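You operate a simulated robot arm through the tools that you are given. There is no shell and no other tool.

The job below is to be done with a simulated two-armed robot. You get a single attempt, and the scene is never put back.

## Task
Switch the bath off and drain it empty.
Fine: orange heat knob on 20; pump and power off before the drain opens; close the drain after.

It is judged by the outcome, as a careful person would: the job done as asked, and still so three seconds after it is handed in. It fails if anything else is knocked over, pushed out of place, dropped, spilled or broken.

## Robot
Two 7-joint arms with two-finger grippers on one trunk, on a base that drives. Base frame: it is fixed to the floor where the robot stands at the start and does not move with it; the origin is under the middle of the robot, x ahead of it, y to its left, z up. Lengths are in m, angles in rad, forces in N, time in s.
The left shoulder is at the start at [0.041, 0.175, 1.228], the right one opposite. With the tool pointing down near the work surface each hand reaches from about 0.1 to 0.84 m from the robot's upright axis, wherever it stands, measured 20 degrees to its own side. Places, roughly: bath drain knob [0.6, -0.2, 1]; bath heat knob [0.6, 0, 1]; bath lid (36x27x9 cm) [0.8, 0.1, 1.1]; bath power switch [0.5, 0.2, 1]; bath pump switch [0.6, 0.1, 1]; blue water key [0.6, -0.1, 1]; green-grip black tube (16x3x3 cm) [0.6, 0.3, 0.9]; purple-grip black tube (16x3x3 cm) [0.6, 0.4, 0.9]; steel bath unit [0.9, 0.1, 1.2]; yellow-grip black tube (16x3x3 cm) [0.5, 0.6, 0.9]. Payload 2.94 kg a hand.
Tool frame (each hand has its own): the origin (TCP) lies between the finger pads and is the grasp point; the fingertips stand 0.03 m ahead of it; z points along the fingers, y is the line along which they close. The gripper opens to 0.138 m. The gripper's body begins 0.109 m behind the TCP.
Orientation is that of the tool frame in the base frame, as [roll, pitch, yaw] about the fixed x, y, z axes, in that order (R = Rz(yaw) Ry(pitch) Rx(roll)). With the fingers straight down and closing along the base's y, the tool's x points along the base's -x, its y along +y and its z along -z.

## Interface
- The arms move only by the tool jog_arm. It takes "left_steps", "right_steps" or both (then of equal length, played together; a hand with none holds still); each is a list of rows, each a list of 7 numbers: the shift along the base's x, y, z in mm, then the turn, a rotation vector about the base's x, y, z in rad, then the opening, from 0 (shut) to 1 (fully open). In form: [[dx, dy, dz, ax, ay, az, gripper], ...]. A call has 1 to 20 rows; each row is the pose to reach, as a shift and turn from the pose commanded when the call began. Rows are played at 5 a second. More than 0.05 m and 0.15 rad between two rows, or a gripper value outside its range, and nothing of the call is played. Where a pose cannot be reached the arm comes as near as it can. A force on the tool above 40 N (or 10 N above the force at the start of the call, whichever is more), or a blocked arm, ends the call early, and 0.2 s more pass. The fingers move at their own pace and stop on an object; they squeeze with about 22 N. The grip force told is the motor's: it shows also when the fingers shut on nothing. Time passes only in rows, and 0.2 s behind the last, so rows that repeat a pose let the fingers close. The reply holds the time, the measured pose of the TCP, the force on the tool along the base axes, the opening and the grip force, in the units named above and with some noise, with the torque about the TCP (base axes, N m) and any sound that the robot's microphone picked up.
- Cameras (640 x 400 px; columns grow to the right, rows downward): "scene" is now at [0.0997, 0.0006, 1.7007]; the picture's right is [0.02, -1.00, 0.00], its down [-0.77, -0.01, -0.64] and it looks along [0.64, 0.01, -0.77] (base axes); focal length 286 px, centre (320, 200). "left" rides on the left gripper at [0.071, -0.019, -0.146] in its tool frame; the picture's right is [0.26, 0.96, 0.00], its down [-0.85, 0.23, -0.48] and it looks along [-0.46, 0.12, 0.88] (tool axes); focal length 280 px, centre (320, 200). "right" rides on the right gripper at [0.071, 0.019, -0.146] in its tool frame; the picture's right is [-0.26, 0.97, 0.00], its down [-0.85, -0.23, -0.48] and it looks along [-0.46, -0.12, 0.88] (tool axes); focal length 280 px, centre (320, 200). There is no depth. A picture from a camera that has moved, and an enlarged one, comes with that camera's place and axes in the base frame and with its lens.
- camera(camera): a new picture of that camera. The clock stands still meanwhile.
- raise_lower(by): slides the trunk up (or, below 0, down) by that many m; the arms and the scene camera ride with it, the base frame stays. It gives what a move gives, with no picture.
- roll_base(legs): drives the robot by 1 to 6 legs, each [ahead, turn to the left] in m and rad, along the robot's own axes; the way and the turn of a leg run together, so that a leg with both is an arc; at most 1.5 m and 3.142 rad a leg. The arms and the cameras ride along, it lands a little off, and it stops where it bumps. It gives what a move gives.
- aim_head(pan, tilt): turns the head with the scene camera to pan (to the left, within 2.094 rad either way) and tilt (down, from -0.506 to 1.204), counted from straight ahead of the robot. It gives what a move gives.
- close_up(camera, box): a new picture of the part [left, top, right, bottom] of that camera's present view, enlarged. The clock stands still meanwhile.
- hand_in(): hands the job in; it is judged then, once.

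Places have to be worked out from the pictures, the camera data and where the tool is seen. Open the grippers and draw the arms clear of the work before you hand the job in, unless the task says otherwise.

The tools are called after ">>>" by a JSON object that holds its "op" and its "data". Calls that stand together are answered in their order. jog_arm: Moves the arms, as the interface text tells. Its arguments: {"type":"object","properties":{"left_steps":{"type":"array","items":{"type":"array","items":{"type":"number"}}},"right_steps":{"type":"array","items":{"type":"array","items":{"type":"number"}}}},"required":[]} The other tools are called the same way: raise_lower (by) slides the trunk up or down; roll_base (legs) drives the base; aim_head (pan, tilt) turns the head that bears the scene camera; camera (camera) takes a picture; close_up (camera, box) takes an enlarged picture of a part of a camera's view; hand_in () hands the job in.

At the start:

```text
time_s: 0.0
left_eef_pos: [0.5358, 0.2459, 1.2104]
left_tool_rot: [3.14, -0.001, -3.141]
left_contact_force: [0.1, -0.7, 0.0]
left_ft_torque: [0.01, 0.03, 0.0]
left_grip_width: 0.1381
left_grip_force: 0.0
right_eef_pos: [0.5759, -0.1927, 1.1812]
right_tool_rot: [-3.142, -0.001, -3.141]
right_contact_force: [0.9, -0.7, 0.3]
right_ft_torque: [0.02, -0.04, 0.0]
right_grip_width: 0.1381
right_grip_force: 0.1
trunk travel left (down, up): [-0.4, 0.334]
robot x, y, heading: [0.003, 0.0004, -0.004]
head pan, tilt: [0.017, 0.871]
```

scene: 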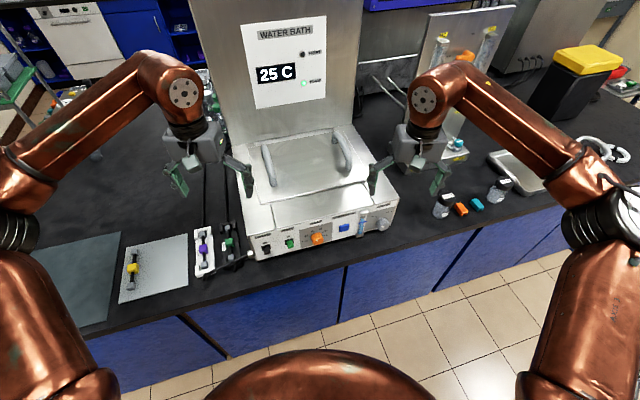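
right: 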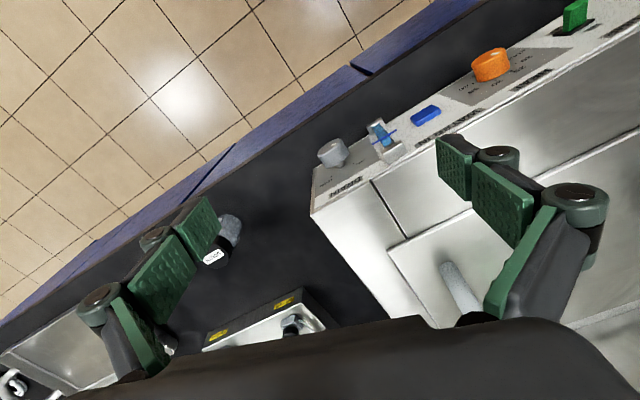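
left: 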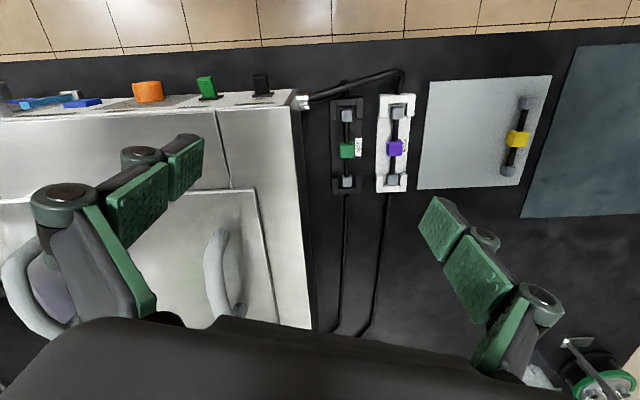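

The scene shows the bath front panel with a black switch, green switch, orange knob, blue key, and gray drain knob. I'll take close-ups to read the labels.

>>> {"op": "close_up", "data": {"camera": "scene", "box": [240, 200, 400, 270]}}

>>> {"op": "close_up", "data": {"camera": "scene", "box": [240, 10, 340, 110]}}

>>> {"op": "close_up", "data": {"camera": "right", "box": [300, 0, 640, 212]}}

>>> {"op": "close_up", "data": {"camera": "left", "box": [0, 40, 320, 240]}}

```text
4.00 times, centred on (320, 235) of scene
camera zoom: at [0.0997, 0.0006, 1.7007], right [0.02, -1.0, 0.0], down [-0.77, -0.01, -0.64], along [0.64, 0.01, -0.77], focal length 1144 px, centre (320, 60)
```

zoom: 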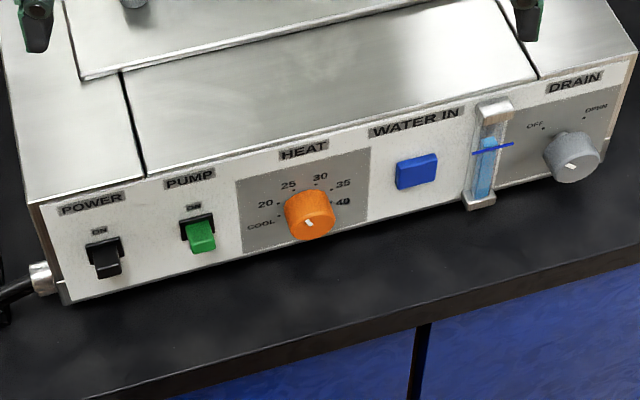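

```text
4.00 times, centred on (290, 60) of scene
camera zoom: at [0.0997, 0.0006, 1.7007], right [0.02, -1.0, 0.0], down [-0.77, -0.01, -0.64], along [0.64, 0.01, -0.77], focal length 1144 px, centre (440, 760)
```

zoom: 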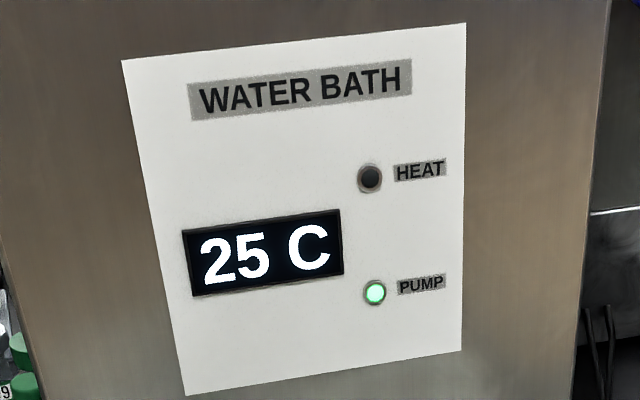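

```text
1.88 times, centred on (470, 106) of right
camera zoom: at [0.5055, -0.1742, 1.3267], right [0.26, 0.97, 0.0], down [0.85, -0.23, 0.47], along [0.46, -0.12, -0.88], focal length 528 px, centre (38, 377)
```

zoom: 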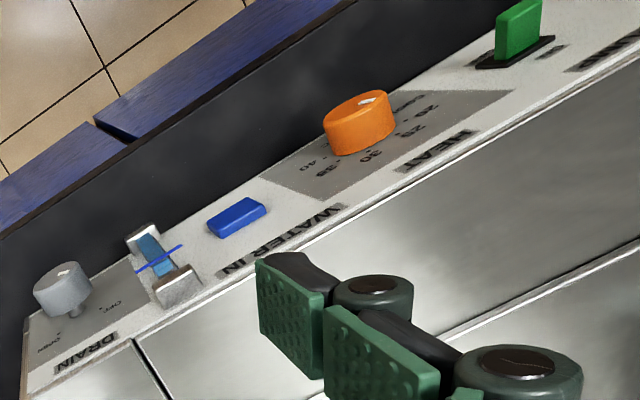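

```text
2.00 times, centred on (160, 140) of left
camera zoom: at [0.4659, 0.2249, 1.3567], right [-0.26, 0.96, 0.0], down [0.85, 0.23, 0.48], along [0.46, 0.12, -0.88], focal length 561 px, centre (640, 320)
```

zoom: 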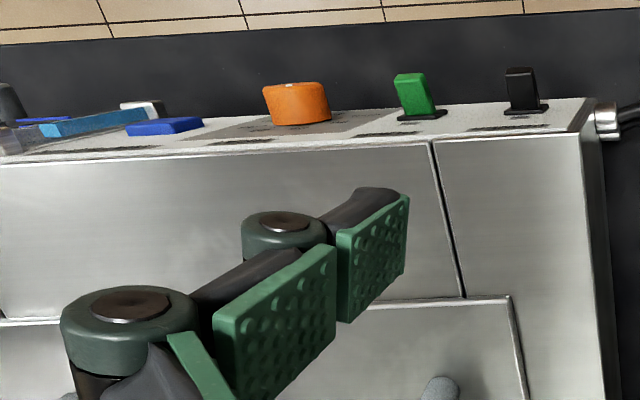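

The panel labels read: POWER (black), PUMP (green), HEAT (orange: COOL/20/25/30/35/40), WATER IN (blue), level gauge, and DRAIN (gray, OFF/OPEN). I'll draw both hands back in front of the panel with a forward tilt, so their cameras see the controls better.

>>> {"op": "jog_arm", "data": {"left_steps": [[-32, -8, -4, 0, -0.12, 0, 1], [-64, -16, -8, 0, -0.24, 0, 1], [-96, -24, -12, 0, -0.36, 0, 1], [-128, -32, -16, 0, -0.48, 0, 1], [-160, -40, -20, 0, -0.6, 0, 1]], "right_steps": [[-32, 0, 0, 0, -0.12, 0, 1], [-64, 0, 0, 0, -0.24, 0, 1], [-96, 0, 0, 0, -0.36, 0, 1], [-128, 0, 0, 0, -0.48, 0, 1], [-160, 0, 0, 0, -0.6, 0, 1]]}}

>>> {"op": "camera", "data": {"camera": "left"}}

>>> {"op": "camera", "data": {"camera": "right"}}

>>> {"op": "camera", "data": {"camera": "scene"}}

```text
time_s: 1.2
left_eef_pos: [0.3768, 0.2066, 1.1916]
left_tool_rot: [-3.139, 0.604, -3.14]
left_contact_force: [-0.7, -0.2, 0.2]
left_ft_torque: [0.0, -0.04, 0.01]
left_grip_width: 0.138
left_grip_force: 0.2
right_eef_pos: [0.417, -0.1918, 1.1808]
right_tool_rot: [3.141, 0.602, 3.141]
right_contact_force: [0.4, -0.2, 0.2]
right_ft_torque: [0.0, -0.03, 0.0]
right_grip_width: 0.1378
right_grip_force: 0.1
trunk travel left (down, up): [-0.4, 0.334]
robot x, y, heading: [-0.0013, 0.0003, 0.003]
head pan, tilt: [0.017, 0.871]
```

```text
taken
camera left: at [0.2364, 0.1854, 1.272], right [-0.22, 0.96, -0.15], down [0.43, 0.23, 0.87], along [0.88, 0.12, -0.46], focal length 280 px, centre (320, 200)
```

left: 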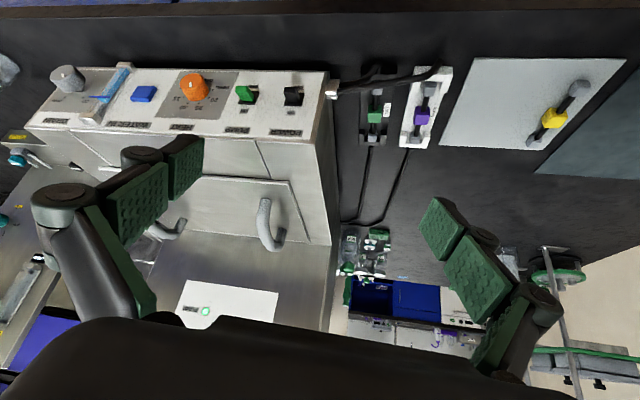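

```text
taken
camera right: at [0.276, -0.1726, 1.261], right [0.22, 0.96, 0.15], down [0.43, -0.23, 0.87], along [0.88, -0.12, -0.47], focal length 280 px, centre (320, 200)
```

right: 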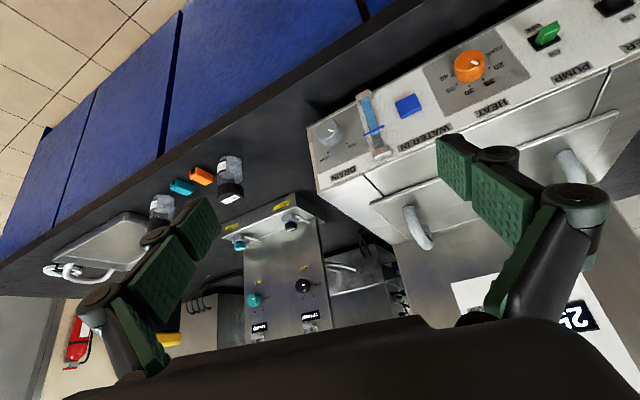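

```text
taken
camera scene: at [0.0977, 0.0003, 1.7009], right [0.02, -1.0, 0.0], down [-0.76, -0.01, -0.64], along [0.64, 0.01, -0.76], focal length 286 px, centre (320, 200)
```

scene: 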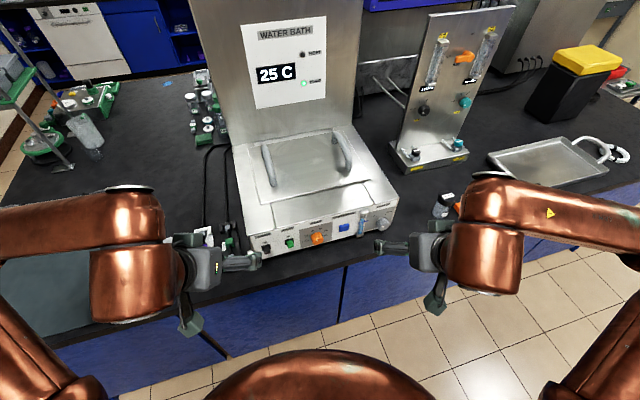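

The hand cameras see the panel upside down (image down is base up). I'll enlarge the controls from both hands.

>>> {"op": "close_up", "data": {"camera": "right", "box": [300, 80, 460, 180]}}

>>> {"op": "close_up", "data": {"camera": "right", "box": [400, 20, 560, 120]}}

>>> {"op": "close_up", "data": {"camera": "left", "box": [150, 50, 350, 150]}}

>>> {"op": "close_up", "data": {"camera": "left", "box": [20, 50, 220, 150]}}

>>> {"op": "close_up", "data": {"camera": "scene", "box": [240, 200, 400, 270]}}

```text
4.00 times, centred on (380, 130) of right
camera zoom: at [0.276, -0.1726, 1.261], right [0.22, 0.96, 0.15], down [0.43, -0.23, 0.87], along [0.88, -0.12, -0.47], focal length 1122 px, centre (80, 480)
```

zoom: 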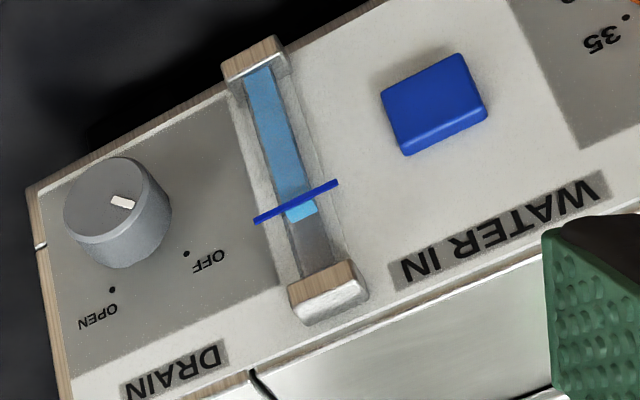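

```text
4.00 times, centred on (480, 70) of right
camera zoom: at [0.276, -0.1726, 1.261], right [0.22, 0.96, 0.15], down [0.43, -0.23, 0.87], along [0.88, -0.12, -0.47], focal length 1122 px, centre (-320, 720)
```

zoom: 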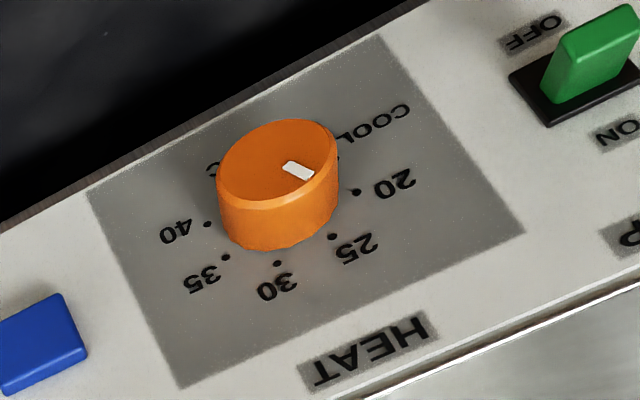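

```text
3.20 times, centred on (250, 100) of left
camera zoom: at [0.2364, 0.1854, 1.272], right [-0.22, 0.96, -0.15], down [0.43, 0.23, 0.87], along [0.88, 0.12, -0.46], focal length 897 px, centre (544, 520)
```

zoom: 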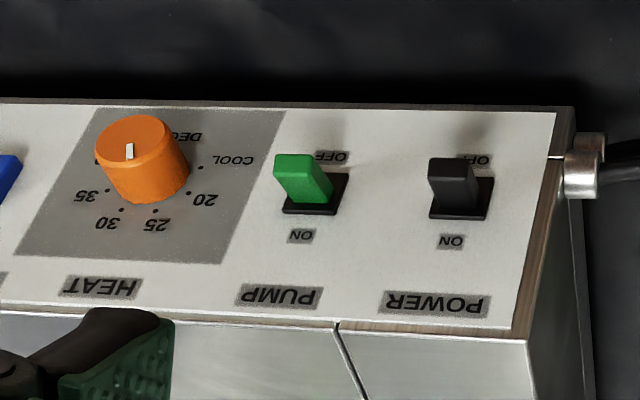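

```text
3.20 times, centred on (120, 100) of left
camera zoom: at [0.2364, 0.1854, 1.272], right [-0.22, 0.96, -0.15], down [0.43, 0.23, 0.87], along [0.88, 0.12, -0.46], focal length 897 px, centre (960, 520)
```

zoom: 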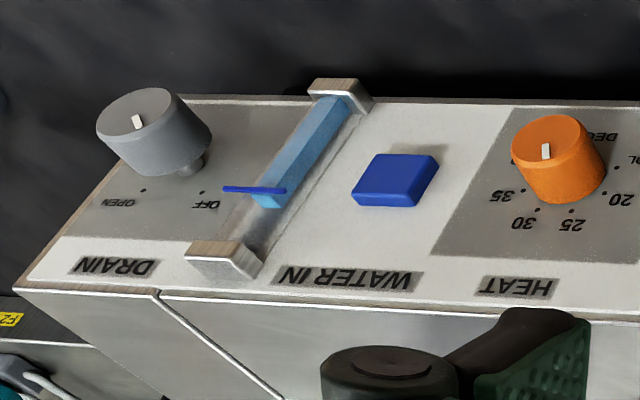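

```text
4.00 times, centred on (320, 235) of scene
camera zoom: at [0.0977, 0.0003, 1.7009], right [0.02, -1.0, 0.0], down [-0.76, -0.01, -0.64], along [0.64, 0.01, -0.76], focal length 1144 px, centre (320, 60)
```

zoom: 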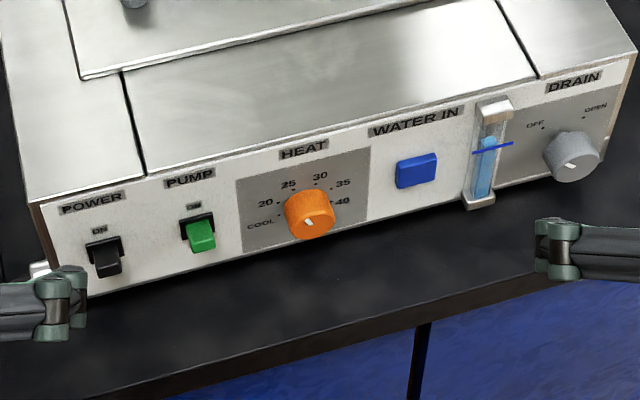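

From triangulation, the panel leans back about 20° and is yawed about 20° to the left, and the heat knob is near (0.558, 0.004, 0.979). I'll align the right tool with the panel normal and bring its camera nearer, to read the knob pointers precisely.

>>> {"op": "jog_arm", "data": {"right_steps": [[2, 30, -30, 0.021, -0.121, 0.066, 1], [4, 60, -60, 0.042, -0.243, 0.133, 1], [5, 90, -90, 0.063, -0.364, 0.199, 1], [7, 120, -120, 0.084, -0.486, 0.265, 1], [9, 149, -150, 0.105, -0.607, 0.331, 1], [9, 149, -150, 0.105, -0.607, 0.331, 1]]}}

>>> {"op": "camera", "data": {"camera": "right"}}

>>> {"op": "camera", "data": {"camera": "scene"}}

```text
time_s: 2.6
left_eef_pos: [0.3768, 0.2029, 1.1921]
left_tool_rot: [3.139, 0.601, 3.14]
left_contact_force: [0.3, -1.0, -0.1]
left_ft_torque: [0.05, 0.01, -0.01]
left_grip_width: 0.1381
left_grip_force: 0.1
right_eef_pos: [0.4864, -0.009, 1.0697]
right_tool_rot: [2.995, 1.108, -2.959]
right_contact_force: [-0.4, -1.2, -0.8]
right_ft_torque: [0.04, -0.01, 0.08]
right_grip_width: 0.138
right_grip_force: 0.0
right hand out of reach, approached as far as the arm can: row 2, 3, 4, 5, 6
trunk travel left (down, up): [-0.4, 0.334]
robot x, y, heading: [0.0012, -0.0002, -0.001]
head pan, tilt: [0.017, 0.871]
```

```text
taken
camera right: at [0.3271, -0.0409, 1.0721], right [-0.18, 0.94, 0.3], down [0.04, -0.3, 0.95], along [0.98, 0.19, 0.02], focal length 280 px, centre (320, 200)
```

right: 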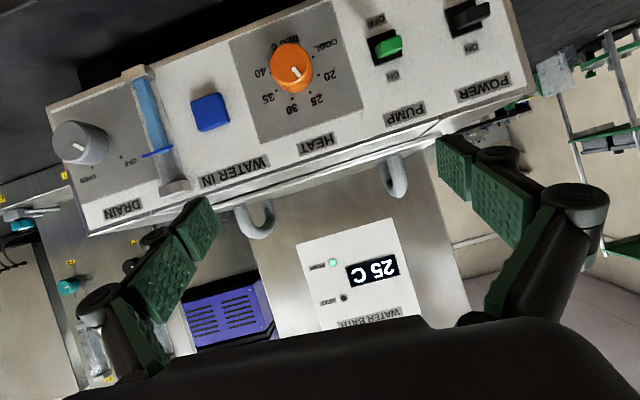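

```text
taken
camera scene: at [0.0984, -0.0032, 1.7009], right [0.02, -1.0, 0.0], down [-0.76, -0.01, -0.64], along [0.64, 0.01, -0.76], focal length 286 px, centre (320, 200)
```

scene: 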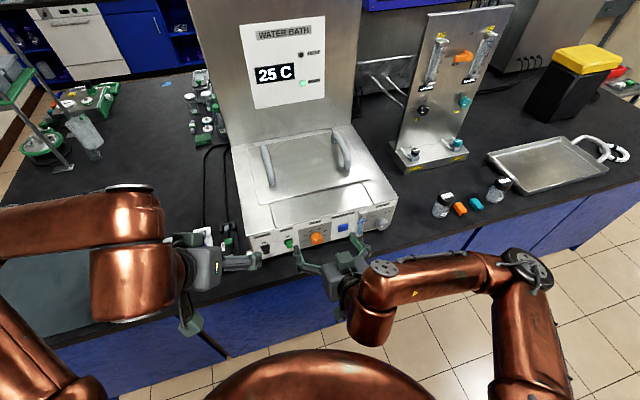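

The right arm was too folded to reach that pose, so I'll back the base up later for working room. The view is good in the meantime, so I'll enlarge the knobs.

>>> {"op": "close_up", "data": {"camera": "right", "box": [230, 20, 370, 130]}}

>>> {"op": "close_up", "data": {"camera": "right", "box": [40, 60, 200, 220]}}

>>> {"op": "close_up", "data": {"camera": "right", "box": [360, 0, 520, 100]}}

```text
3.64 times, centred on (300, 75) of right
camera zoom: at [0.3271, -0.0409, 1.0721], right [-0.18, 0.94, 0.3], down [0.04, -0.3, 0.95], along [0.98, 0.19, 0.02], focal length 1020 px, centre (393, 654)
```

zoom: 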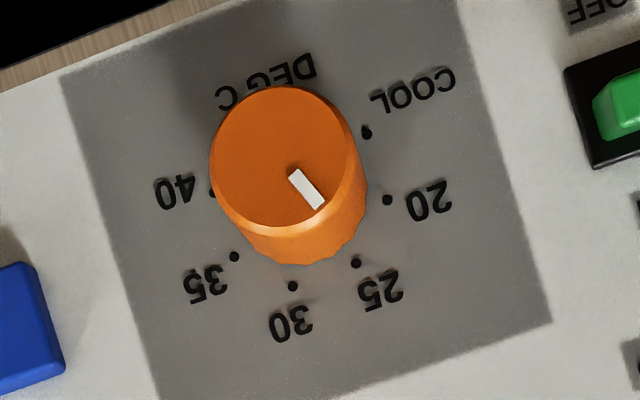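

```text
2.50 times, centred on (120, 140) of right
camera zoom: at [0.3271, -0.0409, 1.0721], right [-0.18, 0.94, 0.3], down [0.04, -0.3, 0.95], along [0.98, 0.19, 0.02], focal length 701 px, centre (820, 350)
```

zoom: 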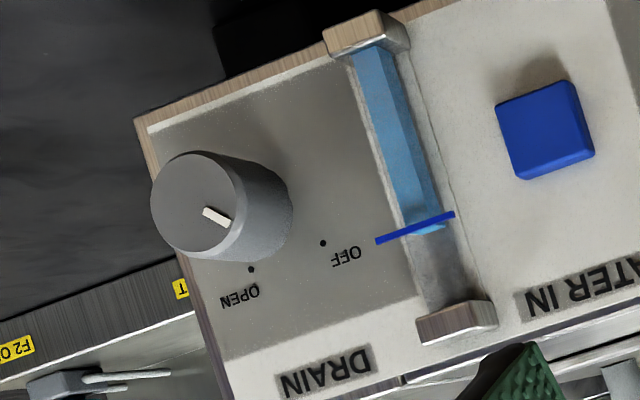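

```text
4.00 times, centred on (440, 50) of right
camera zoom: at [0.3271, -0.0409, 1.0721], right [-0.18, 0.94, 0.3], down [0.04, -0.3, 0.95], along [0.98, 0.19, 0.02], focal length 1122 px, centre (-160, 800)
```

zoom: 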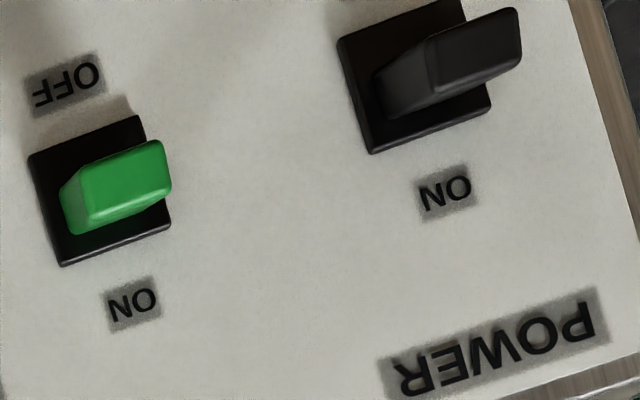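

The heat pointer is now at 25, one 45° step counter-clockwise of 20, and the drain pointer is at OFF. I need to see which way the switch levers tilt, so I'll enlarge them from both cameras.

>>> {"op": "close_up", "data": {"camera": "left", "box": [225, 70, 315, 126]}}

>>> {"op": "close_up", "data": {"camera": "right", "box": [360, 0, 500, 88]}}

>>> {"op": "close_up", "data": {"camera": "scene", "box": [255, 225, 335, 275]}}

```text
7.11 times, centred on (270, 98) of left
camera zoom: at [0.2374, 0.1826, 1.2728], right [-0.21, 0.97, -0.15], down [0.43, 0.23, 0.87], along [0.88, 0.12, -0.47], focal length 1994 px, centre (676, 925)
```

zoom: 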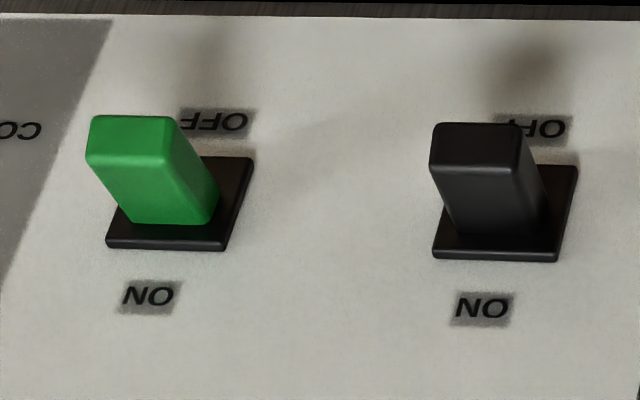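

```text
4.55 times, centred on (430, 44) of right
camera zoom: at [0.3271, -0.0409, 1.0721], right [-0.18, 0.94, 0.3], down [0.04, -0.3, 0.95], along [0.98, 0.19, 0.02], focal length 1274 px, centre (-180, 909)
```

zoom: 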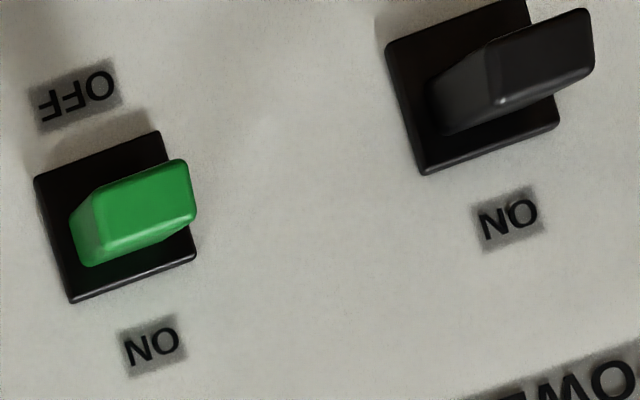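

```text
8.00 times, centred on (295, 250) of scene
camera zoom: at [0.0984, -0.0032, 1.7009], right [0.02, -1.0, 0.0], down [-0.76, -0.01, -0.64], along [0.64, 0.01, -0.76], focal length 2288 px, centre (520, -200)
```

zoom: 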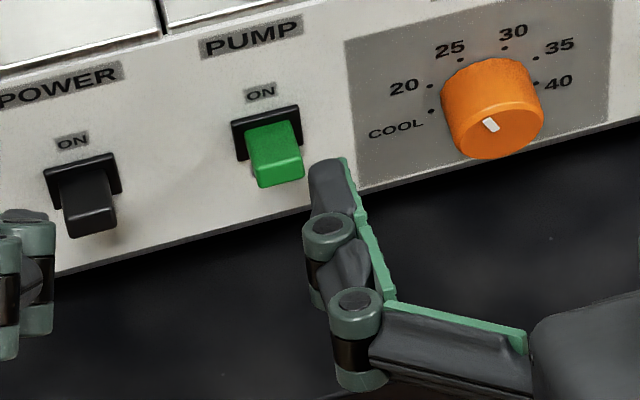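

Triangulating from three cameras, the levers stand roughly normal to the panel, with ON above and OFF below. Both switches are ON now, since the pump lamp and display are lit. I'll back the base up 0.2 m so the arms can reach the panel with forward-pointing tools.

>>> {"op": "roll_base", "data": {"legs": [[-0.2, 0]]}}

>>> {"op": "camera", "data": {"camera": "scene"}}

```text
time_s: 4.2
left_eef_pos: [0.1735, 0.2061, 1.1918]
left_tool_rot: [-3.141, 0.601, 3.14]
left_contact_force: [-1.3, 0.0, 0.1]
left_ft_torque: [-0.02, -0.04, -0.02]
left_grip_width: 0.1379
left_grip_force: 0.1
right_eef_pos: [0.2826, -0.008, 1.0693]
right_tool_rot: [2.998, 1.108, -2.956]
right_contact_force: [0.2, -0.1, 0.5]
right_ft_torque: [-0.03, -0.02, 0.0]
right_grip_width: 0.138
right_grip_force: 0.0
trunk travel left (down, up): [-0.4, 0.334]
robot x, y, heading: [-0.2071, 0.0007, -0.003]
head pan, tilt: [0.017, 0.871]
```

```text
taken
camera scene: at [-0.1056, 0.0009, 1.7009], right [0.02, -1.0, 0.0], down [-0.76, -0.01, -0.64], along [0.64, 0.01, -0.76], focal length 286 px, centre (320, 200)
```

scene: 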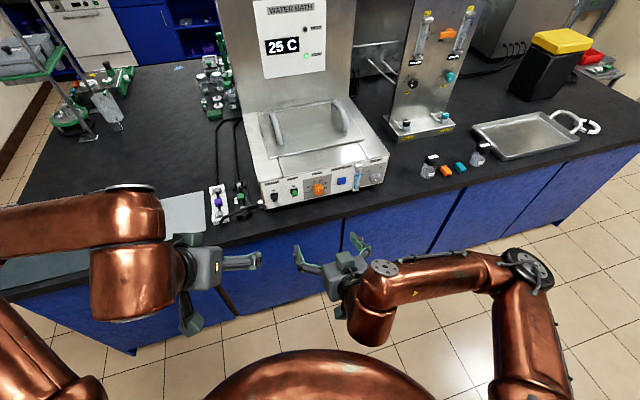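

I'll move the right hand aside to make room. The left hand, with fingers shut and yawed to match the panel, goes to a standoff just in front of and above the PUMP switch.

>>> {"op": "jog_arm", "data": {"left_steps": [[32, -17, -11, 0, 0, 0.043, 0], [64, -34, -23, 0, 0, 0.086, 0], [96, -51, -34, 0, 0, 0.128, 0], [128, -68, -46, 0, 0, 0.171, 0], [160, -85, -57, 0, 0, 0.214, 0], [192, -102, -69, 0, 0, 0.257, 0], [224, -119, -80, 0, 0, 0.3, 0], [256, -136, -92, 0, 0, 0.342, 0], [256, -136, -92, 0, 0, 0.342, 0]], "right_steps": [[0, -40, 0, 0, 0, 0, 1], [0, -80, 0, 0, 0, 0, 1], [0, -120, 0, 0, 0, 0, 1], [0, -160, 0, 0, 0, 0, 1], [0, -200, 0, 0, 0, 0, 1], [0, -220, 0, 0, 0, 0, 1], [0, -220, 0, 0, 0, 0, 1], [0, -220, 0, 0, 0, 0, 1], [0, -220, 0, 0, 0, 0, 1]]}}

>>> {"op": "camera", "data": {"camera": "left"}}

>>> {"op": "camera", "data": {"camera": "scene"}}

```text
time_s: 6.2
left_eef_pos: [0.4322, 0.0695, 1.1053]
left_tool_rot: [-3.139, 0.6, -2.801]
left_contact_force: [0.5, 0.0, 0.2]
left_ft_torque: [-0.05, -0.03, 0.0]
left_grip_width: 0.0
left_grip_force: 21.8
right_eef_pos: [0.2848, -0.2271, 1.0598]
right_tool_rot: [2.997, 1.108, -2.955]
right_contact_force: [0.6, 0.6, -0.3]
right_ft_torque: [-0.02, 0.05, -0.01]
right_grip_width: 0.1383
right_grip_force: 0.0
right hand out of reach, approached as far as the arm can: row 1, 2, 3, 4, 5, 6, 7, 8, 9
trunk travel left (down, up): [-0.4, 0.334]
robot x, y, heading: [-0.2034, -0.0018, -0.005]
head pan, tilt: [0.017, 0.871]
```

```text
taken
camera left: at [0.3078, 0.003, 1.1847], right [-0.53, 0.84, -0.15], down [0.33, 0.36, 0.87], along [0.78, 0.41, -0.47], focal length 280 px, centre (320, 200)
```

left: 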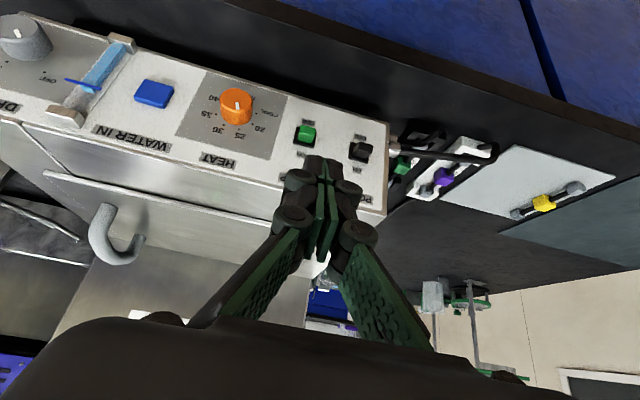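

```text
taken
camera scene: at [-0.1037, 0.0017, 1.7008], right [0.02, -1.0, 0.0], down [-0.77, -0.01, -0.64], along [0.64, 0.01, -0.77], focal length 286 px, centre (320, 200)
```

scene: 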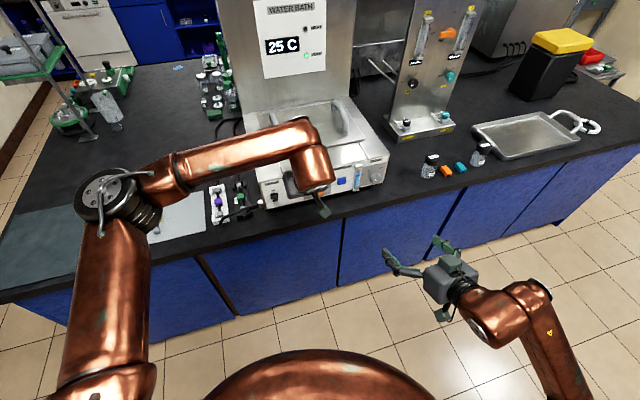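

The left fingers are shut and the view is good. I'll zoom in on the fingertip and the switches to measure the remaining offset.

>>> {"op": "close_up", "data": {"camera": "left", "box": [260, 90, 420, 190]}}

>>> {"op": "close_up", "data": {"camera": "scene", "box": [240, 150, 400, 250]}}

```text
4.00 times, centred on (340, 140) of left
camera zoom: at [0.3078, 0.003, 1.1847], right [-0.53, 0.84, -0.15], down [0.33, 0.36, 0.87], along [0.78, 0.41, -0.47], focal length 1122 px, centre (240, 440)
```

zoom: 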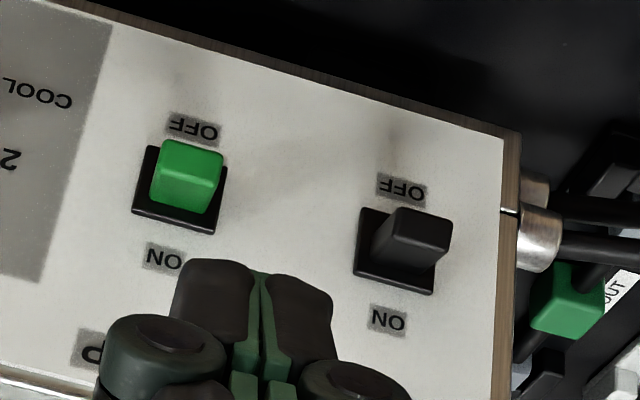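

```text
4.00 times, centred on (320, 200) of scene
camera zoom: at [-0.1037, 0.0017, 1.7008], right [0.02, -1.0, 0.0], down [-0.77, -0.01, -0.64], along [0.64, 0.01, -0.77], focal length 1144 px, centre (320, 200)
```

zoom: 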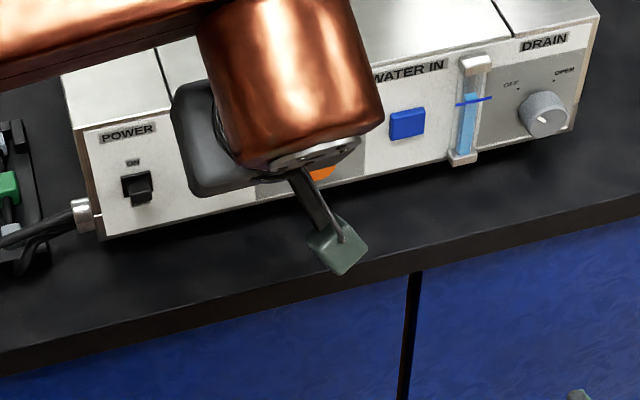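

The hand-camera geometry checks out: the fingertip projects within about 1 mm of where I predicted. It puts the pump plate at about (0.531, 0.092, 0.992), so I'll move the fingertip to just above the green lever and look again.

>>> {"op": "jog_arm", "data": {"left_steps": [[27, 6, -10, 0, 0, 0, 0], [54, 12, -25, 0, 0, 0, 0], [80, 17, -44, 0, 0, 0, 0], [80, 17, -44, 0, 0, 0, 0]]}}

>>> {"op": "close_up", "data": {"camera": "left", "box": [240, 80, 400, 180]}}

>>> {"op": "close_up", "data": {"camera": "scene", "box": [240, 140, 400, 240]}}

```text
time_s: 7.2
left_eef_pos: [0.5113, 0.0862, 1.056]
left_tool_rot: [-3.141, 0.6, -2.801]
left_contact_force: [0.6, 0.2, -0.7]
left_ft_torque: [0.01, -0.01, -0.05]
left_grip_width: 0.0
left_grip_force: 22.2
right_eef_pos: [0.2848, -0.2274, 1.0597]
right_tool_rot: [2.995, 1.106, -2.958]
right_contact_force: [0.0, 0.3, 0.4]
right_ft_torque: [0.0, -0.03, 0.0]
right_grip_width: 0.1377
right_grip_force: 0.0
trunk travel left (down, up): [-0.4, 0.334]
robot x, y, heading: [-0.2016, 0.0009, 0.001]
head pan, tilt: [0.017, 0.871]
```

```text
4.00 times, centred on (320, 130) of left
camera zoom: at [0.3869, 0.0192, 1.1364], right [-0.53, 0.84, -0.15], down [0.33, 0.36, 0.87], along [0.78, 0.41, -0.47], focal length 1122 px, centre (320, 480)
```

zoom: 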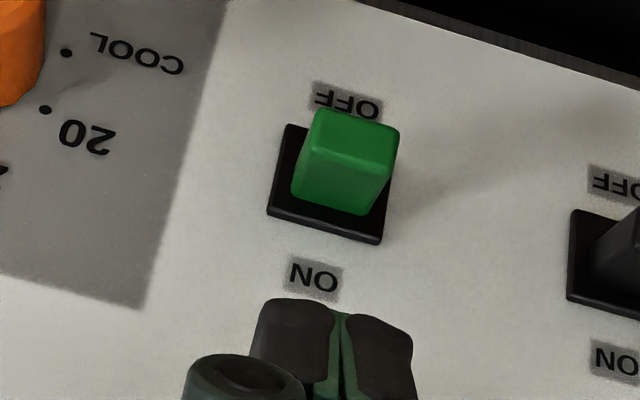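

```text
4.00 times, centred on (320, 190) of scene
camera zoom: at [-0.1037, 0.0002, 1.7008], right [0.02, -1.0, 0.0], down [-0.76, -0.01, -0.64], along [0.64, 0.01, -0.77], focal length 1144 px, centre (320, 240)
```

zoom: 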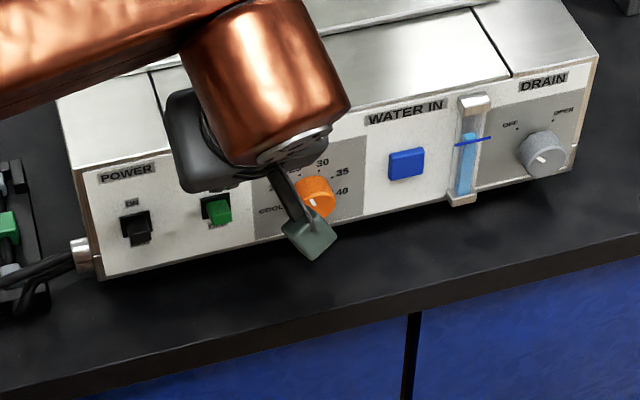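

Comparing the two left-hand views, the panel is about 25–30 mm deeper than my first estimate, putting the pump plate near (0.554, 0.097, 0.970). I'll advance in a small step and measure again before touching anything.

>>> {"op": "jog_arm", "data": {"left_steps": [[6, 1, -8, 0, 0, 0, 0], [12, 2, -15, 0, 0, 0, 0], [12, 2, -15, 0, 0, 0, 0]]}}

>>> {"op": "close_up", "data": {"camera": "left", "box": [240, 80, 400, 180]}}

>>> {"op": "close_up", "data": {"camera": "scene", "box": [255, 160, 335, 210]}}

```text
time_s: 8.0
left_eef_pos: [0.5236, 0.0901, 1.0425]
left_tool_rot: [-3.139, 0.6, -2.802]
left_contact_force: [0.0, -0.2, 0.0]
left_ft_torque: [0.0, 0.0, 0.01]
left_grip_width: 0.0001
left_grip_force: 21.5
right_eef_pos: [0.2851, -0.2272, 1.0599]
right_tool_rot: [2.994, 1.106, -2.959]
right_contact_force: [-0.2, 0.1, 0.1]
right_ft_torque: [-0.01, 0.01, 0.01]
right_grip_width: 0.1381
right_grip_force: 0.1
trunk travel left (down, up): [-0.4, 0.334]
robot x, y, heading: [-0.2014, -0.0039, 0.001]
head pan, tilt: [0.017, 0.871]
```

```text
4.00 times, centred on (320, 130) of left
camera zoom: at [0.3995, 0.0223, 1.1223], right [-0.53, 0.84, -0.15], down [0.33, 0.36, 0.87], along [0.78, 0.41, -0.47], focal length 1122 px, centre (320, 480)
```

zoom: 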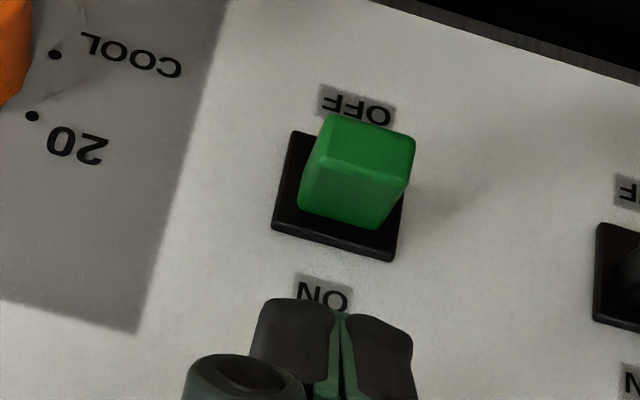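

```text
8.00 times, centred on (295, 185) of scene
camera zoom: at [-0.1032, 0.0002, 1.7008], right [0.02, -1.0, 0.0], down [-0.77, -0.01, -0.64], along [0.64, 0.01, -0.77], focal length 2288 px, centre (520, 320)
```

zoom: 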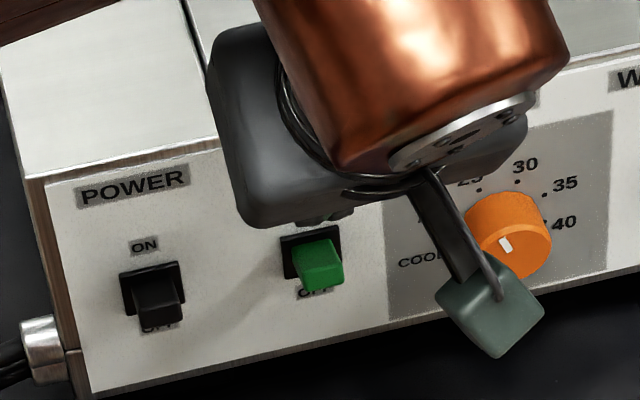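

The panel is at about 0.23 m depth from the camera. The fingertip is roughly 41 mm above the lever's upper edge along the panel and about 38 mm out from it. I'll move in 20 mm and down 20 mm, then check.

>>> {"op": "jog_arm", "data": {"left_steps": [[6, 2, -13, 0, 0, 0, 0], [11, 4, -26, 0, 0, 0, 0], [11, 4, -26, 0, 0, 0, 0]]}}

>>> {"op": "close_up", "data": {"camera": "left", "box": [240, 80, 400, 180]}}

>>> {"op": "close_up", "data": {"camera": "scene", "box": [255, 160, 335, 210]}}

```text
time_s: 8.8
left_eef_pos: [0.5344, 0.0926, 1.0154]
left_tool_rot: [3.141, 0.6, -2.8]
left_contact_force: [0.5, 0.2, 0.4]
left_ft_torque: [0.03, -0.02, -0.02]
left_grip_width: 0.0
left_grip_force: 21.9
right_eef_pos: [0.2857, -0.2278, 1.0602]
right_tool_rot: [2.994, 1.105, -2.959]
right_contact_force: [-0.4, 0.0, -1.0]
right_ft_torque: [0.05, 0.01, -0.02]
right_grip_width: 0.1378
right_grip_force: 0.0
trunk travel left (down, up): [-0.4, 0.334]
robot x, y, heading: [-0.2061, -0.002, -0.003]
head pan, tilt: [0.017, 0.871]
```

```text
4.00 times, centred on (320, 130) of left
camera zoom: at [0.4094, 0.0257, 1.0957], right [-0.53, 0.84, -0.15], down [0.33, 0.36, 0.87], along [0.78, 0.41, -0.47], focal length 1122 px, centre (320, 480)
```

zoom: 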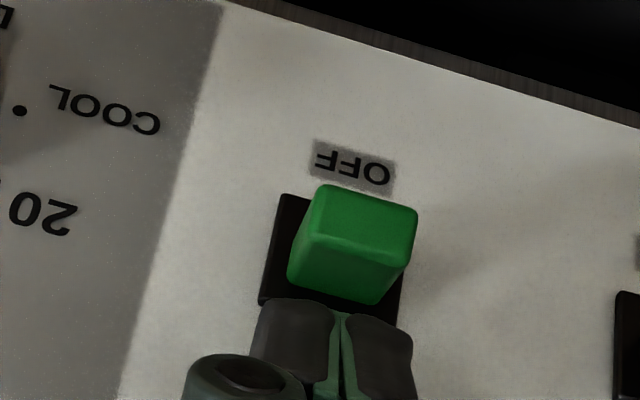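

```text
8.00 times, centred on (295, 185) of scene
camera zoom: at [-0.1032, 0.0002, 1.7008], right [0.02, -1.0, 0.0], down [-0.77, -0.01, -0.64], along [0.64, 0.01, -0.77], focal length 2288 px, centre (520, 320)
```

zoom: 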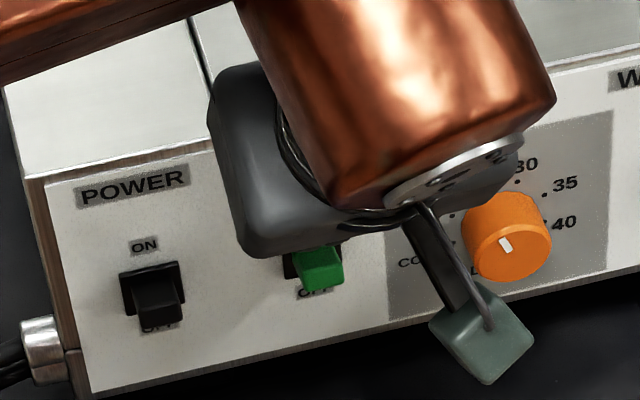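

The fingertip is right above the green lever and aligned with it. I'll go in 8 mm more, then stroke down along the panel in small increments to flip the pump to OFF.

>>> {"op": "jog_arm", "data": {"left_steps": [[4, 1, -2, 0, 0, 0, 0], [7, 2.5, -3, 0, 0, 0, 0], [5.7, 2, -6.8, 0, 0, 0, 0], [4.4, 1.6, -10.5, 0, 0, 0, 0], [3.4, 1.2, -13.3, 0, 0, 0, 0], [2.4, 0.9, -16.1, 0, 0, 0, 0]]}}

>>> {"op": "camera", "data": {"camera": "scene"}}

>>> {"op": "close_up", "data": {"camera": "left", "box": [240, 80, 400, 180]}}

```text
time_s: 10.2
left_eef_pos: [0.5366, 0.0926, 0.9991]
left_tool_rot: [3.141, 0.601, -2.8]
left_contact_force: [-0.2, 0.2, 0.1]
left_ft_torque: [0.02, -0.04, 0.01]
left_grip_width: 0.0
left_grip_force: 22.1
right_eef_pos: [0.2861, -0.2274, 1.06]
right_tool_rot: [2.997, 1.106, -2.958]
right_contact_force: [-0.2, -1.0, -0.7]
right_ft_torque: [-0.01, 0.01, 0.02]
right_grip_width: 0.138
right_grip_force: 0.0
trunk travel left (down, up): [-0.4, 0.334]
robot x, y, heading: [-0.2021, -0.0036, 0.001]
head pan, tilt: [0.017, 0.871]
```

```text
taken
camera scene: at [-0.1029, 0.0003, 1.7007], right [0.02, -1.0, 0.0], down [-0.77, -0.01, -0.64], along [0.64, 0.01, -0.77], focal length 286 px, centre (320, 200)
```

scene: 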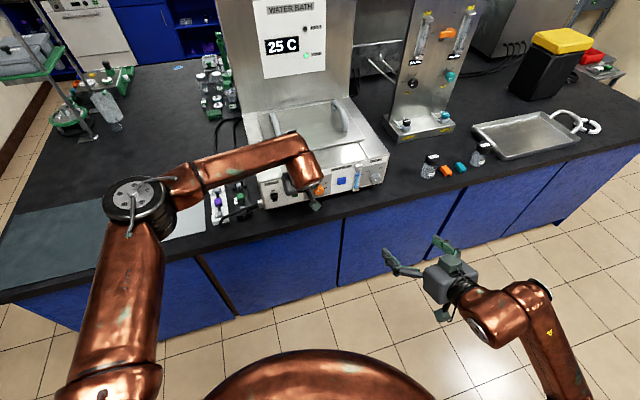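

```text
4.00 times, centred on (320, 130) of left
camera zoom: at [0.4106, 0.0262, 1.0797], right [-0.53, 0.84, -0.15], down [0.33, 0.36, 0.87], along [0.78, 0.41, -0.47], focal length 1122 px, centre (320, 480)
```

zoom: 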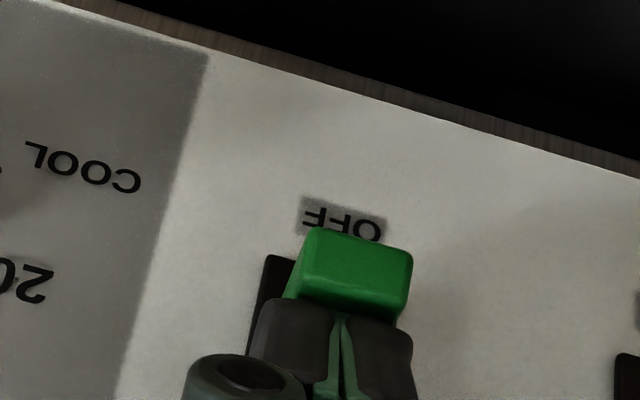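

There's no contact force yet, with the fingertip's near edge just at the lever. I'll continue the downward stroke in 3 mm increments.

>>> {"op": "jog_arm", "data": {"left_steps": [[-1, -0.4, -2.8, 0, 0, 0, 0], [-2, -0.7, -5.6, 0, 0, 0, 0], [-3, -1.1, -8.4, 0, 0, 0, 0], [-4, -1.4, -11.3, 0, 0, 0, 0]]}}

>>> {"op": "close_up", "data": {"camera": "scene", "box": [240, 0, 400, 100]}}

>>> {"op": "close_up", "data": {"camera": "left", "box": [240, 80, 400, 180]}}

```text
time_s: 11.2
left_eef_pos: [0.5322, 0.09, 0.9877]
left_tool_rot: [3.141, 0.6, -2.802]
left_contact_force: [-0.1, 0.7, 0.9]
left_ft_torque: [0.04, -0.02, 0.01]
left_grip_width: 0.0
left_grip_force: 28.7
right_eef_pos: [0.2865, -0.227, 1.0597]
right_tool_rot: [2.996, 1.106, -2.957]
right_contact_force: [0.1, -0.3, -0.1]
right_ft_torque: [0.02, -0.01, 0.01]
right_grip_width: 0.1379
right_grip_force: 0.0
trunk travel left (down, up): [-0.4, 0.334]
robot x, y, heading: [-0.2013, -0.0016, -0.007]
head pan, tilt: [0.017, 0.871]
```

```text
4.00 times, centred on (320, 50) of scene
camera zoom: at [-0.103, 0.0003, 1.7007], right [0.02, -1.0, 0.0], down [-0.77, -0.01, -0.64], along [0.64, 0.01, -0.77], focal length 1144 px, centre (320, 800)
```

zoom: 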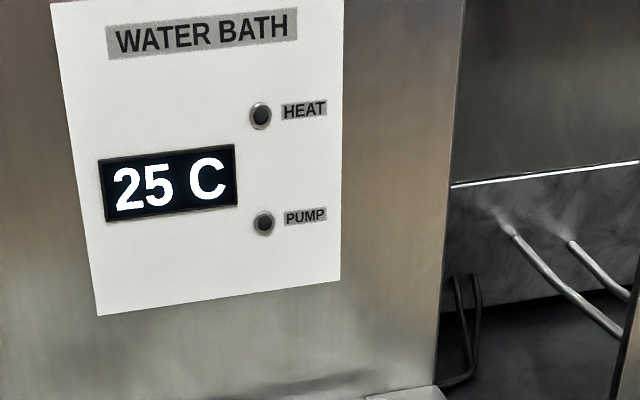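

```text
4.00 times, centred on (320, 130) of left
camera zoom: at [0.4072, 0.0249, 1.0678], right [-0.53, 0.84, -0.15], down [0.33, 0.36, 0.87], along [0.78, 0.41, -0.47], focal length 1122 px, centre (320, 480)
```

zoom: 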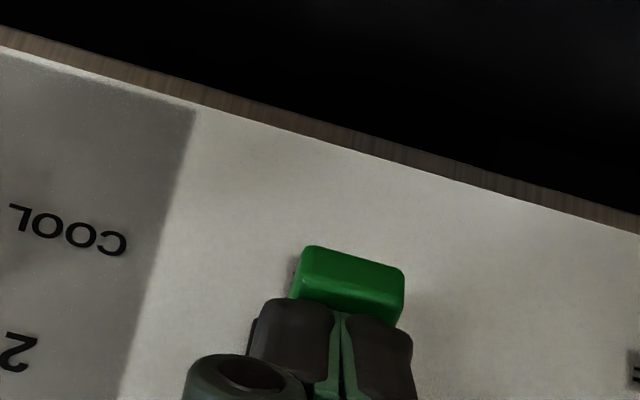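

The PUMP lamp is out, so the pump is OFF. I'll back off, shift 70 mm left to above the POWER switch, and confirm the pump lever stayed put.

>>> {"op": "jog_arm", "data": {"left_steps": [[-13, -5, 7, 0, 0, 0, 0], [-26, -10, 12, 0, 0, 0, 0], [-20, -7, 30, 0, 0, 0, 0], [-14, -5, 48, 0, 0, 0, 0], [-25, 28, 48, 0, 0, 0, 0], [-37, 61, 48, 0, 0, 0, 0], [-37, 61, 48, 0, 0, 0, 0]]}}

>>> {"op": "close_up", "data": {"camera": "left", "box": [200, 80, 400, 200]}}

>>> {"op": "close_up", "data": {"camera": "scene", "box": [240, 0, 400, 100]}}

>>> {"op": "close_up", "data": {"camera": "scene", "box": [250, 150, 350, 210]}}

```text
time_s: 12.8
left_eef_pos: [0.4974, 0.1515, 1.0358]
left_tool_rot: [-3.14, 0.598, -2.8]
left_contact_force: [-0.4, 0.0, -0.6]
left_ft_torque: [0.05, 0.0, 0.01]
left_grip_width: 0.0001
left_grip_force: 28.7
right_eef_pos: [0.2862, -0.2286, 1.0584]
right_tool_rot: [2.993, 1.106, -2.959]
right_contact_force: [0.3, 0.1, 0.3]
right_ft_torque: [0.01, 0.0, 0.0]
right_grip_width: 0.1379
right_grip_force: 0.1
trunk travel left (down, up): [-0.4, 0.334]
robot x, y, heading: [-0.2022, 0.0031, -0.001]
head pan, tilt: [0.017, 0.871]
```

```text
3.20 times, centred on (300, 140) of left
camera zoom: at [0.3716, 0.0855, 1.1154], right [-0.53, 0.84, -0.15], down [0.33, 0.36, 0.87], along [0.78, 0.41, -0.47], focal length 897 px, centre (384, 392)
```

zoom: 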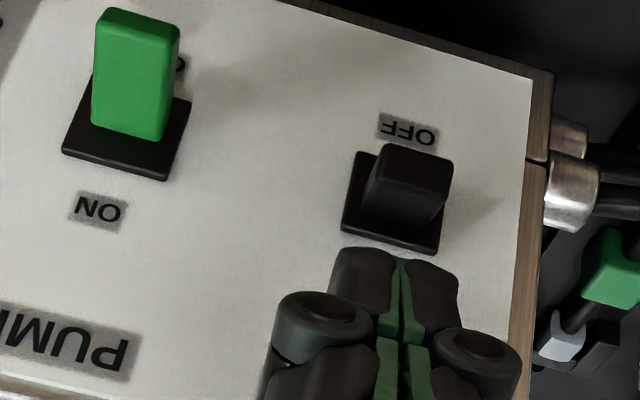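

```text
4.00 times, centred on (320, 50) of scene
camera zoom: at [-0.1026, -0.0006, 1.7007], right [0.01, -1.0, 0.0], down [-0.77, -0.01, -0.64], along [0.64, 0.01, -0.77], focal length 1144 px, centre (320, 800)
```

zoom: 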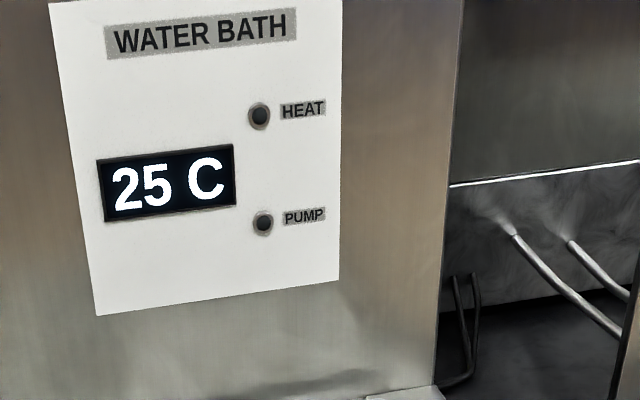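

```text
6.40 times, centred on (300, 180) of scene
camera zoom: at [-0.1026, -0.0006, 1.7007], right [0.01, -1.0, 0.0], down [-0.77, -0.01, -0.64], along [0.64, 0.01, -0.77], focal length 1830 px, centre (448, 328)
```

zoom: 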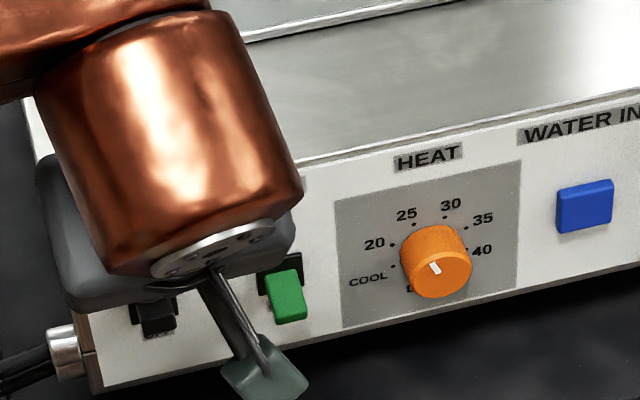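

The pump lever is latched down at OFF and its lamp is dark. The finger is lined up with the POWER lever, so I'll make the same approach, stopping just short of contact.

>>> {"op": "jog_arm", "data": {"left_steps": [[7, 3.5, -10, 0, 0, 0, 0], [14, 7, -20, 0, 0, 0, 0], [21, 9.5, -23, 0, 0, 0, 0], [19.7, 9, -26.8, 0, 0, 0, 0], [18.4, 8.6, -30.5, 0, 0, 0, 0]]}}

>>> {"op": "close_up", "data": {"camera": "left", "box": [240, 80, 400, 180]}}

```text
time_s: 14.0
left_eef_pos: [0.5127, 0.1615, 1.0044]
left_tool_rot: [3.141, 0.6, -2.801]
left_contact_force: [0.5, -0.3, -0.3]
left_ft_torque: [0.02, 0.01, 0.02]
left_grip_width: 0.0002
left_grip_force: 28.4
right_eef_pos: [0.2853, -0.2282, 1.0605]
right_tool_rot: [2.995, 1.106, -2.958]
right_contact_force: [0.5, 0.4, 0.3]
right_ft_torque: [-0.04, -0.01, -0.01]
right_grip_width: 0.1378
right_grip_force: 0.0
trunk travel left (down, up): [-0.4, 0.334]
robot x, y, heading: [-0.2035, -0.0004, 0.001]
head pan, tilt: [0.017, 0.871]
```

```text
4.00 times, centred on (320, 130) of left
camera zoom: at [0.3882, 0.0944, 1.0853], right [-0.53, 0.84, -0.15], down [0.33, 0.36, 0.87], along [0.78, 0.41, -0.47], focal length 1122 px, centre (320, 480)
```

zoom: 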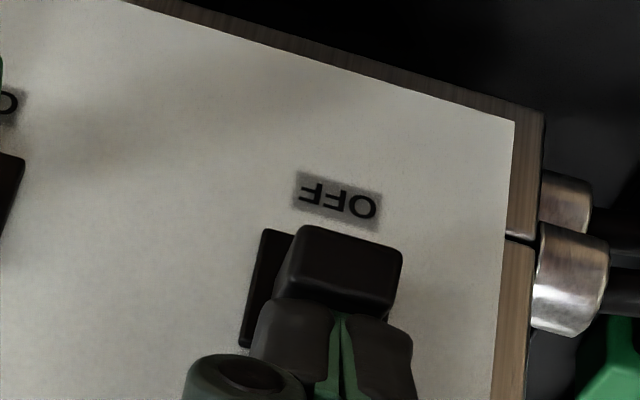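

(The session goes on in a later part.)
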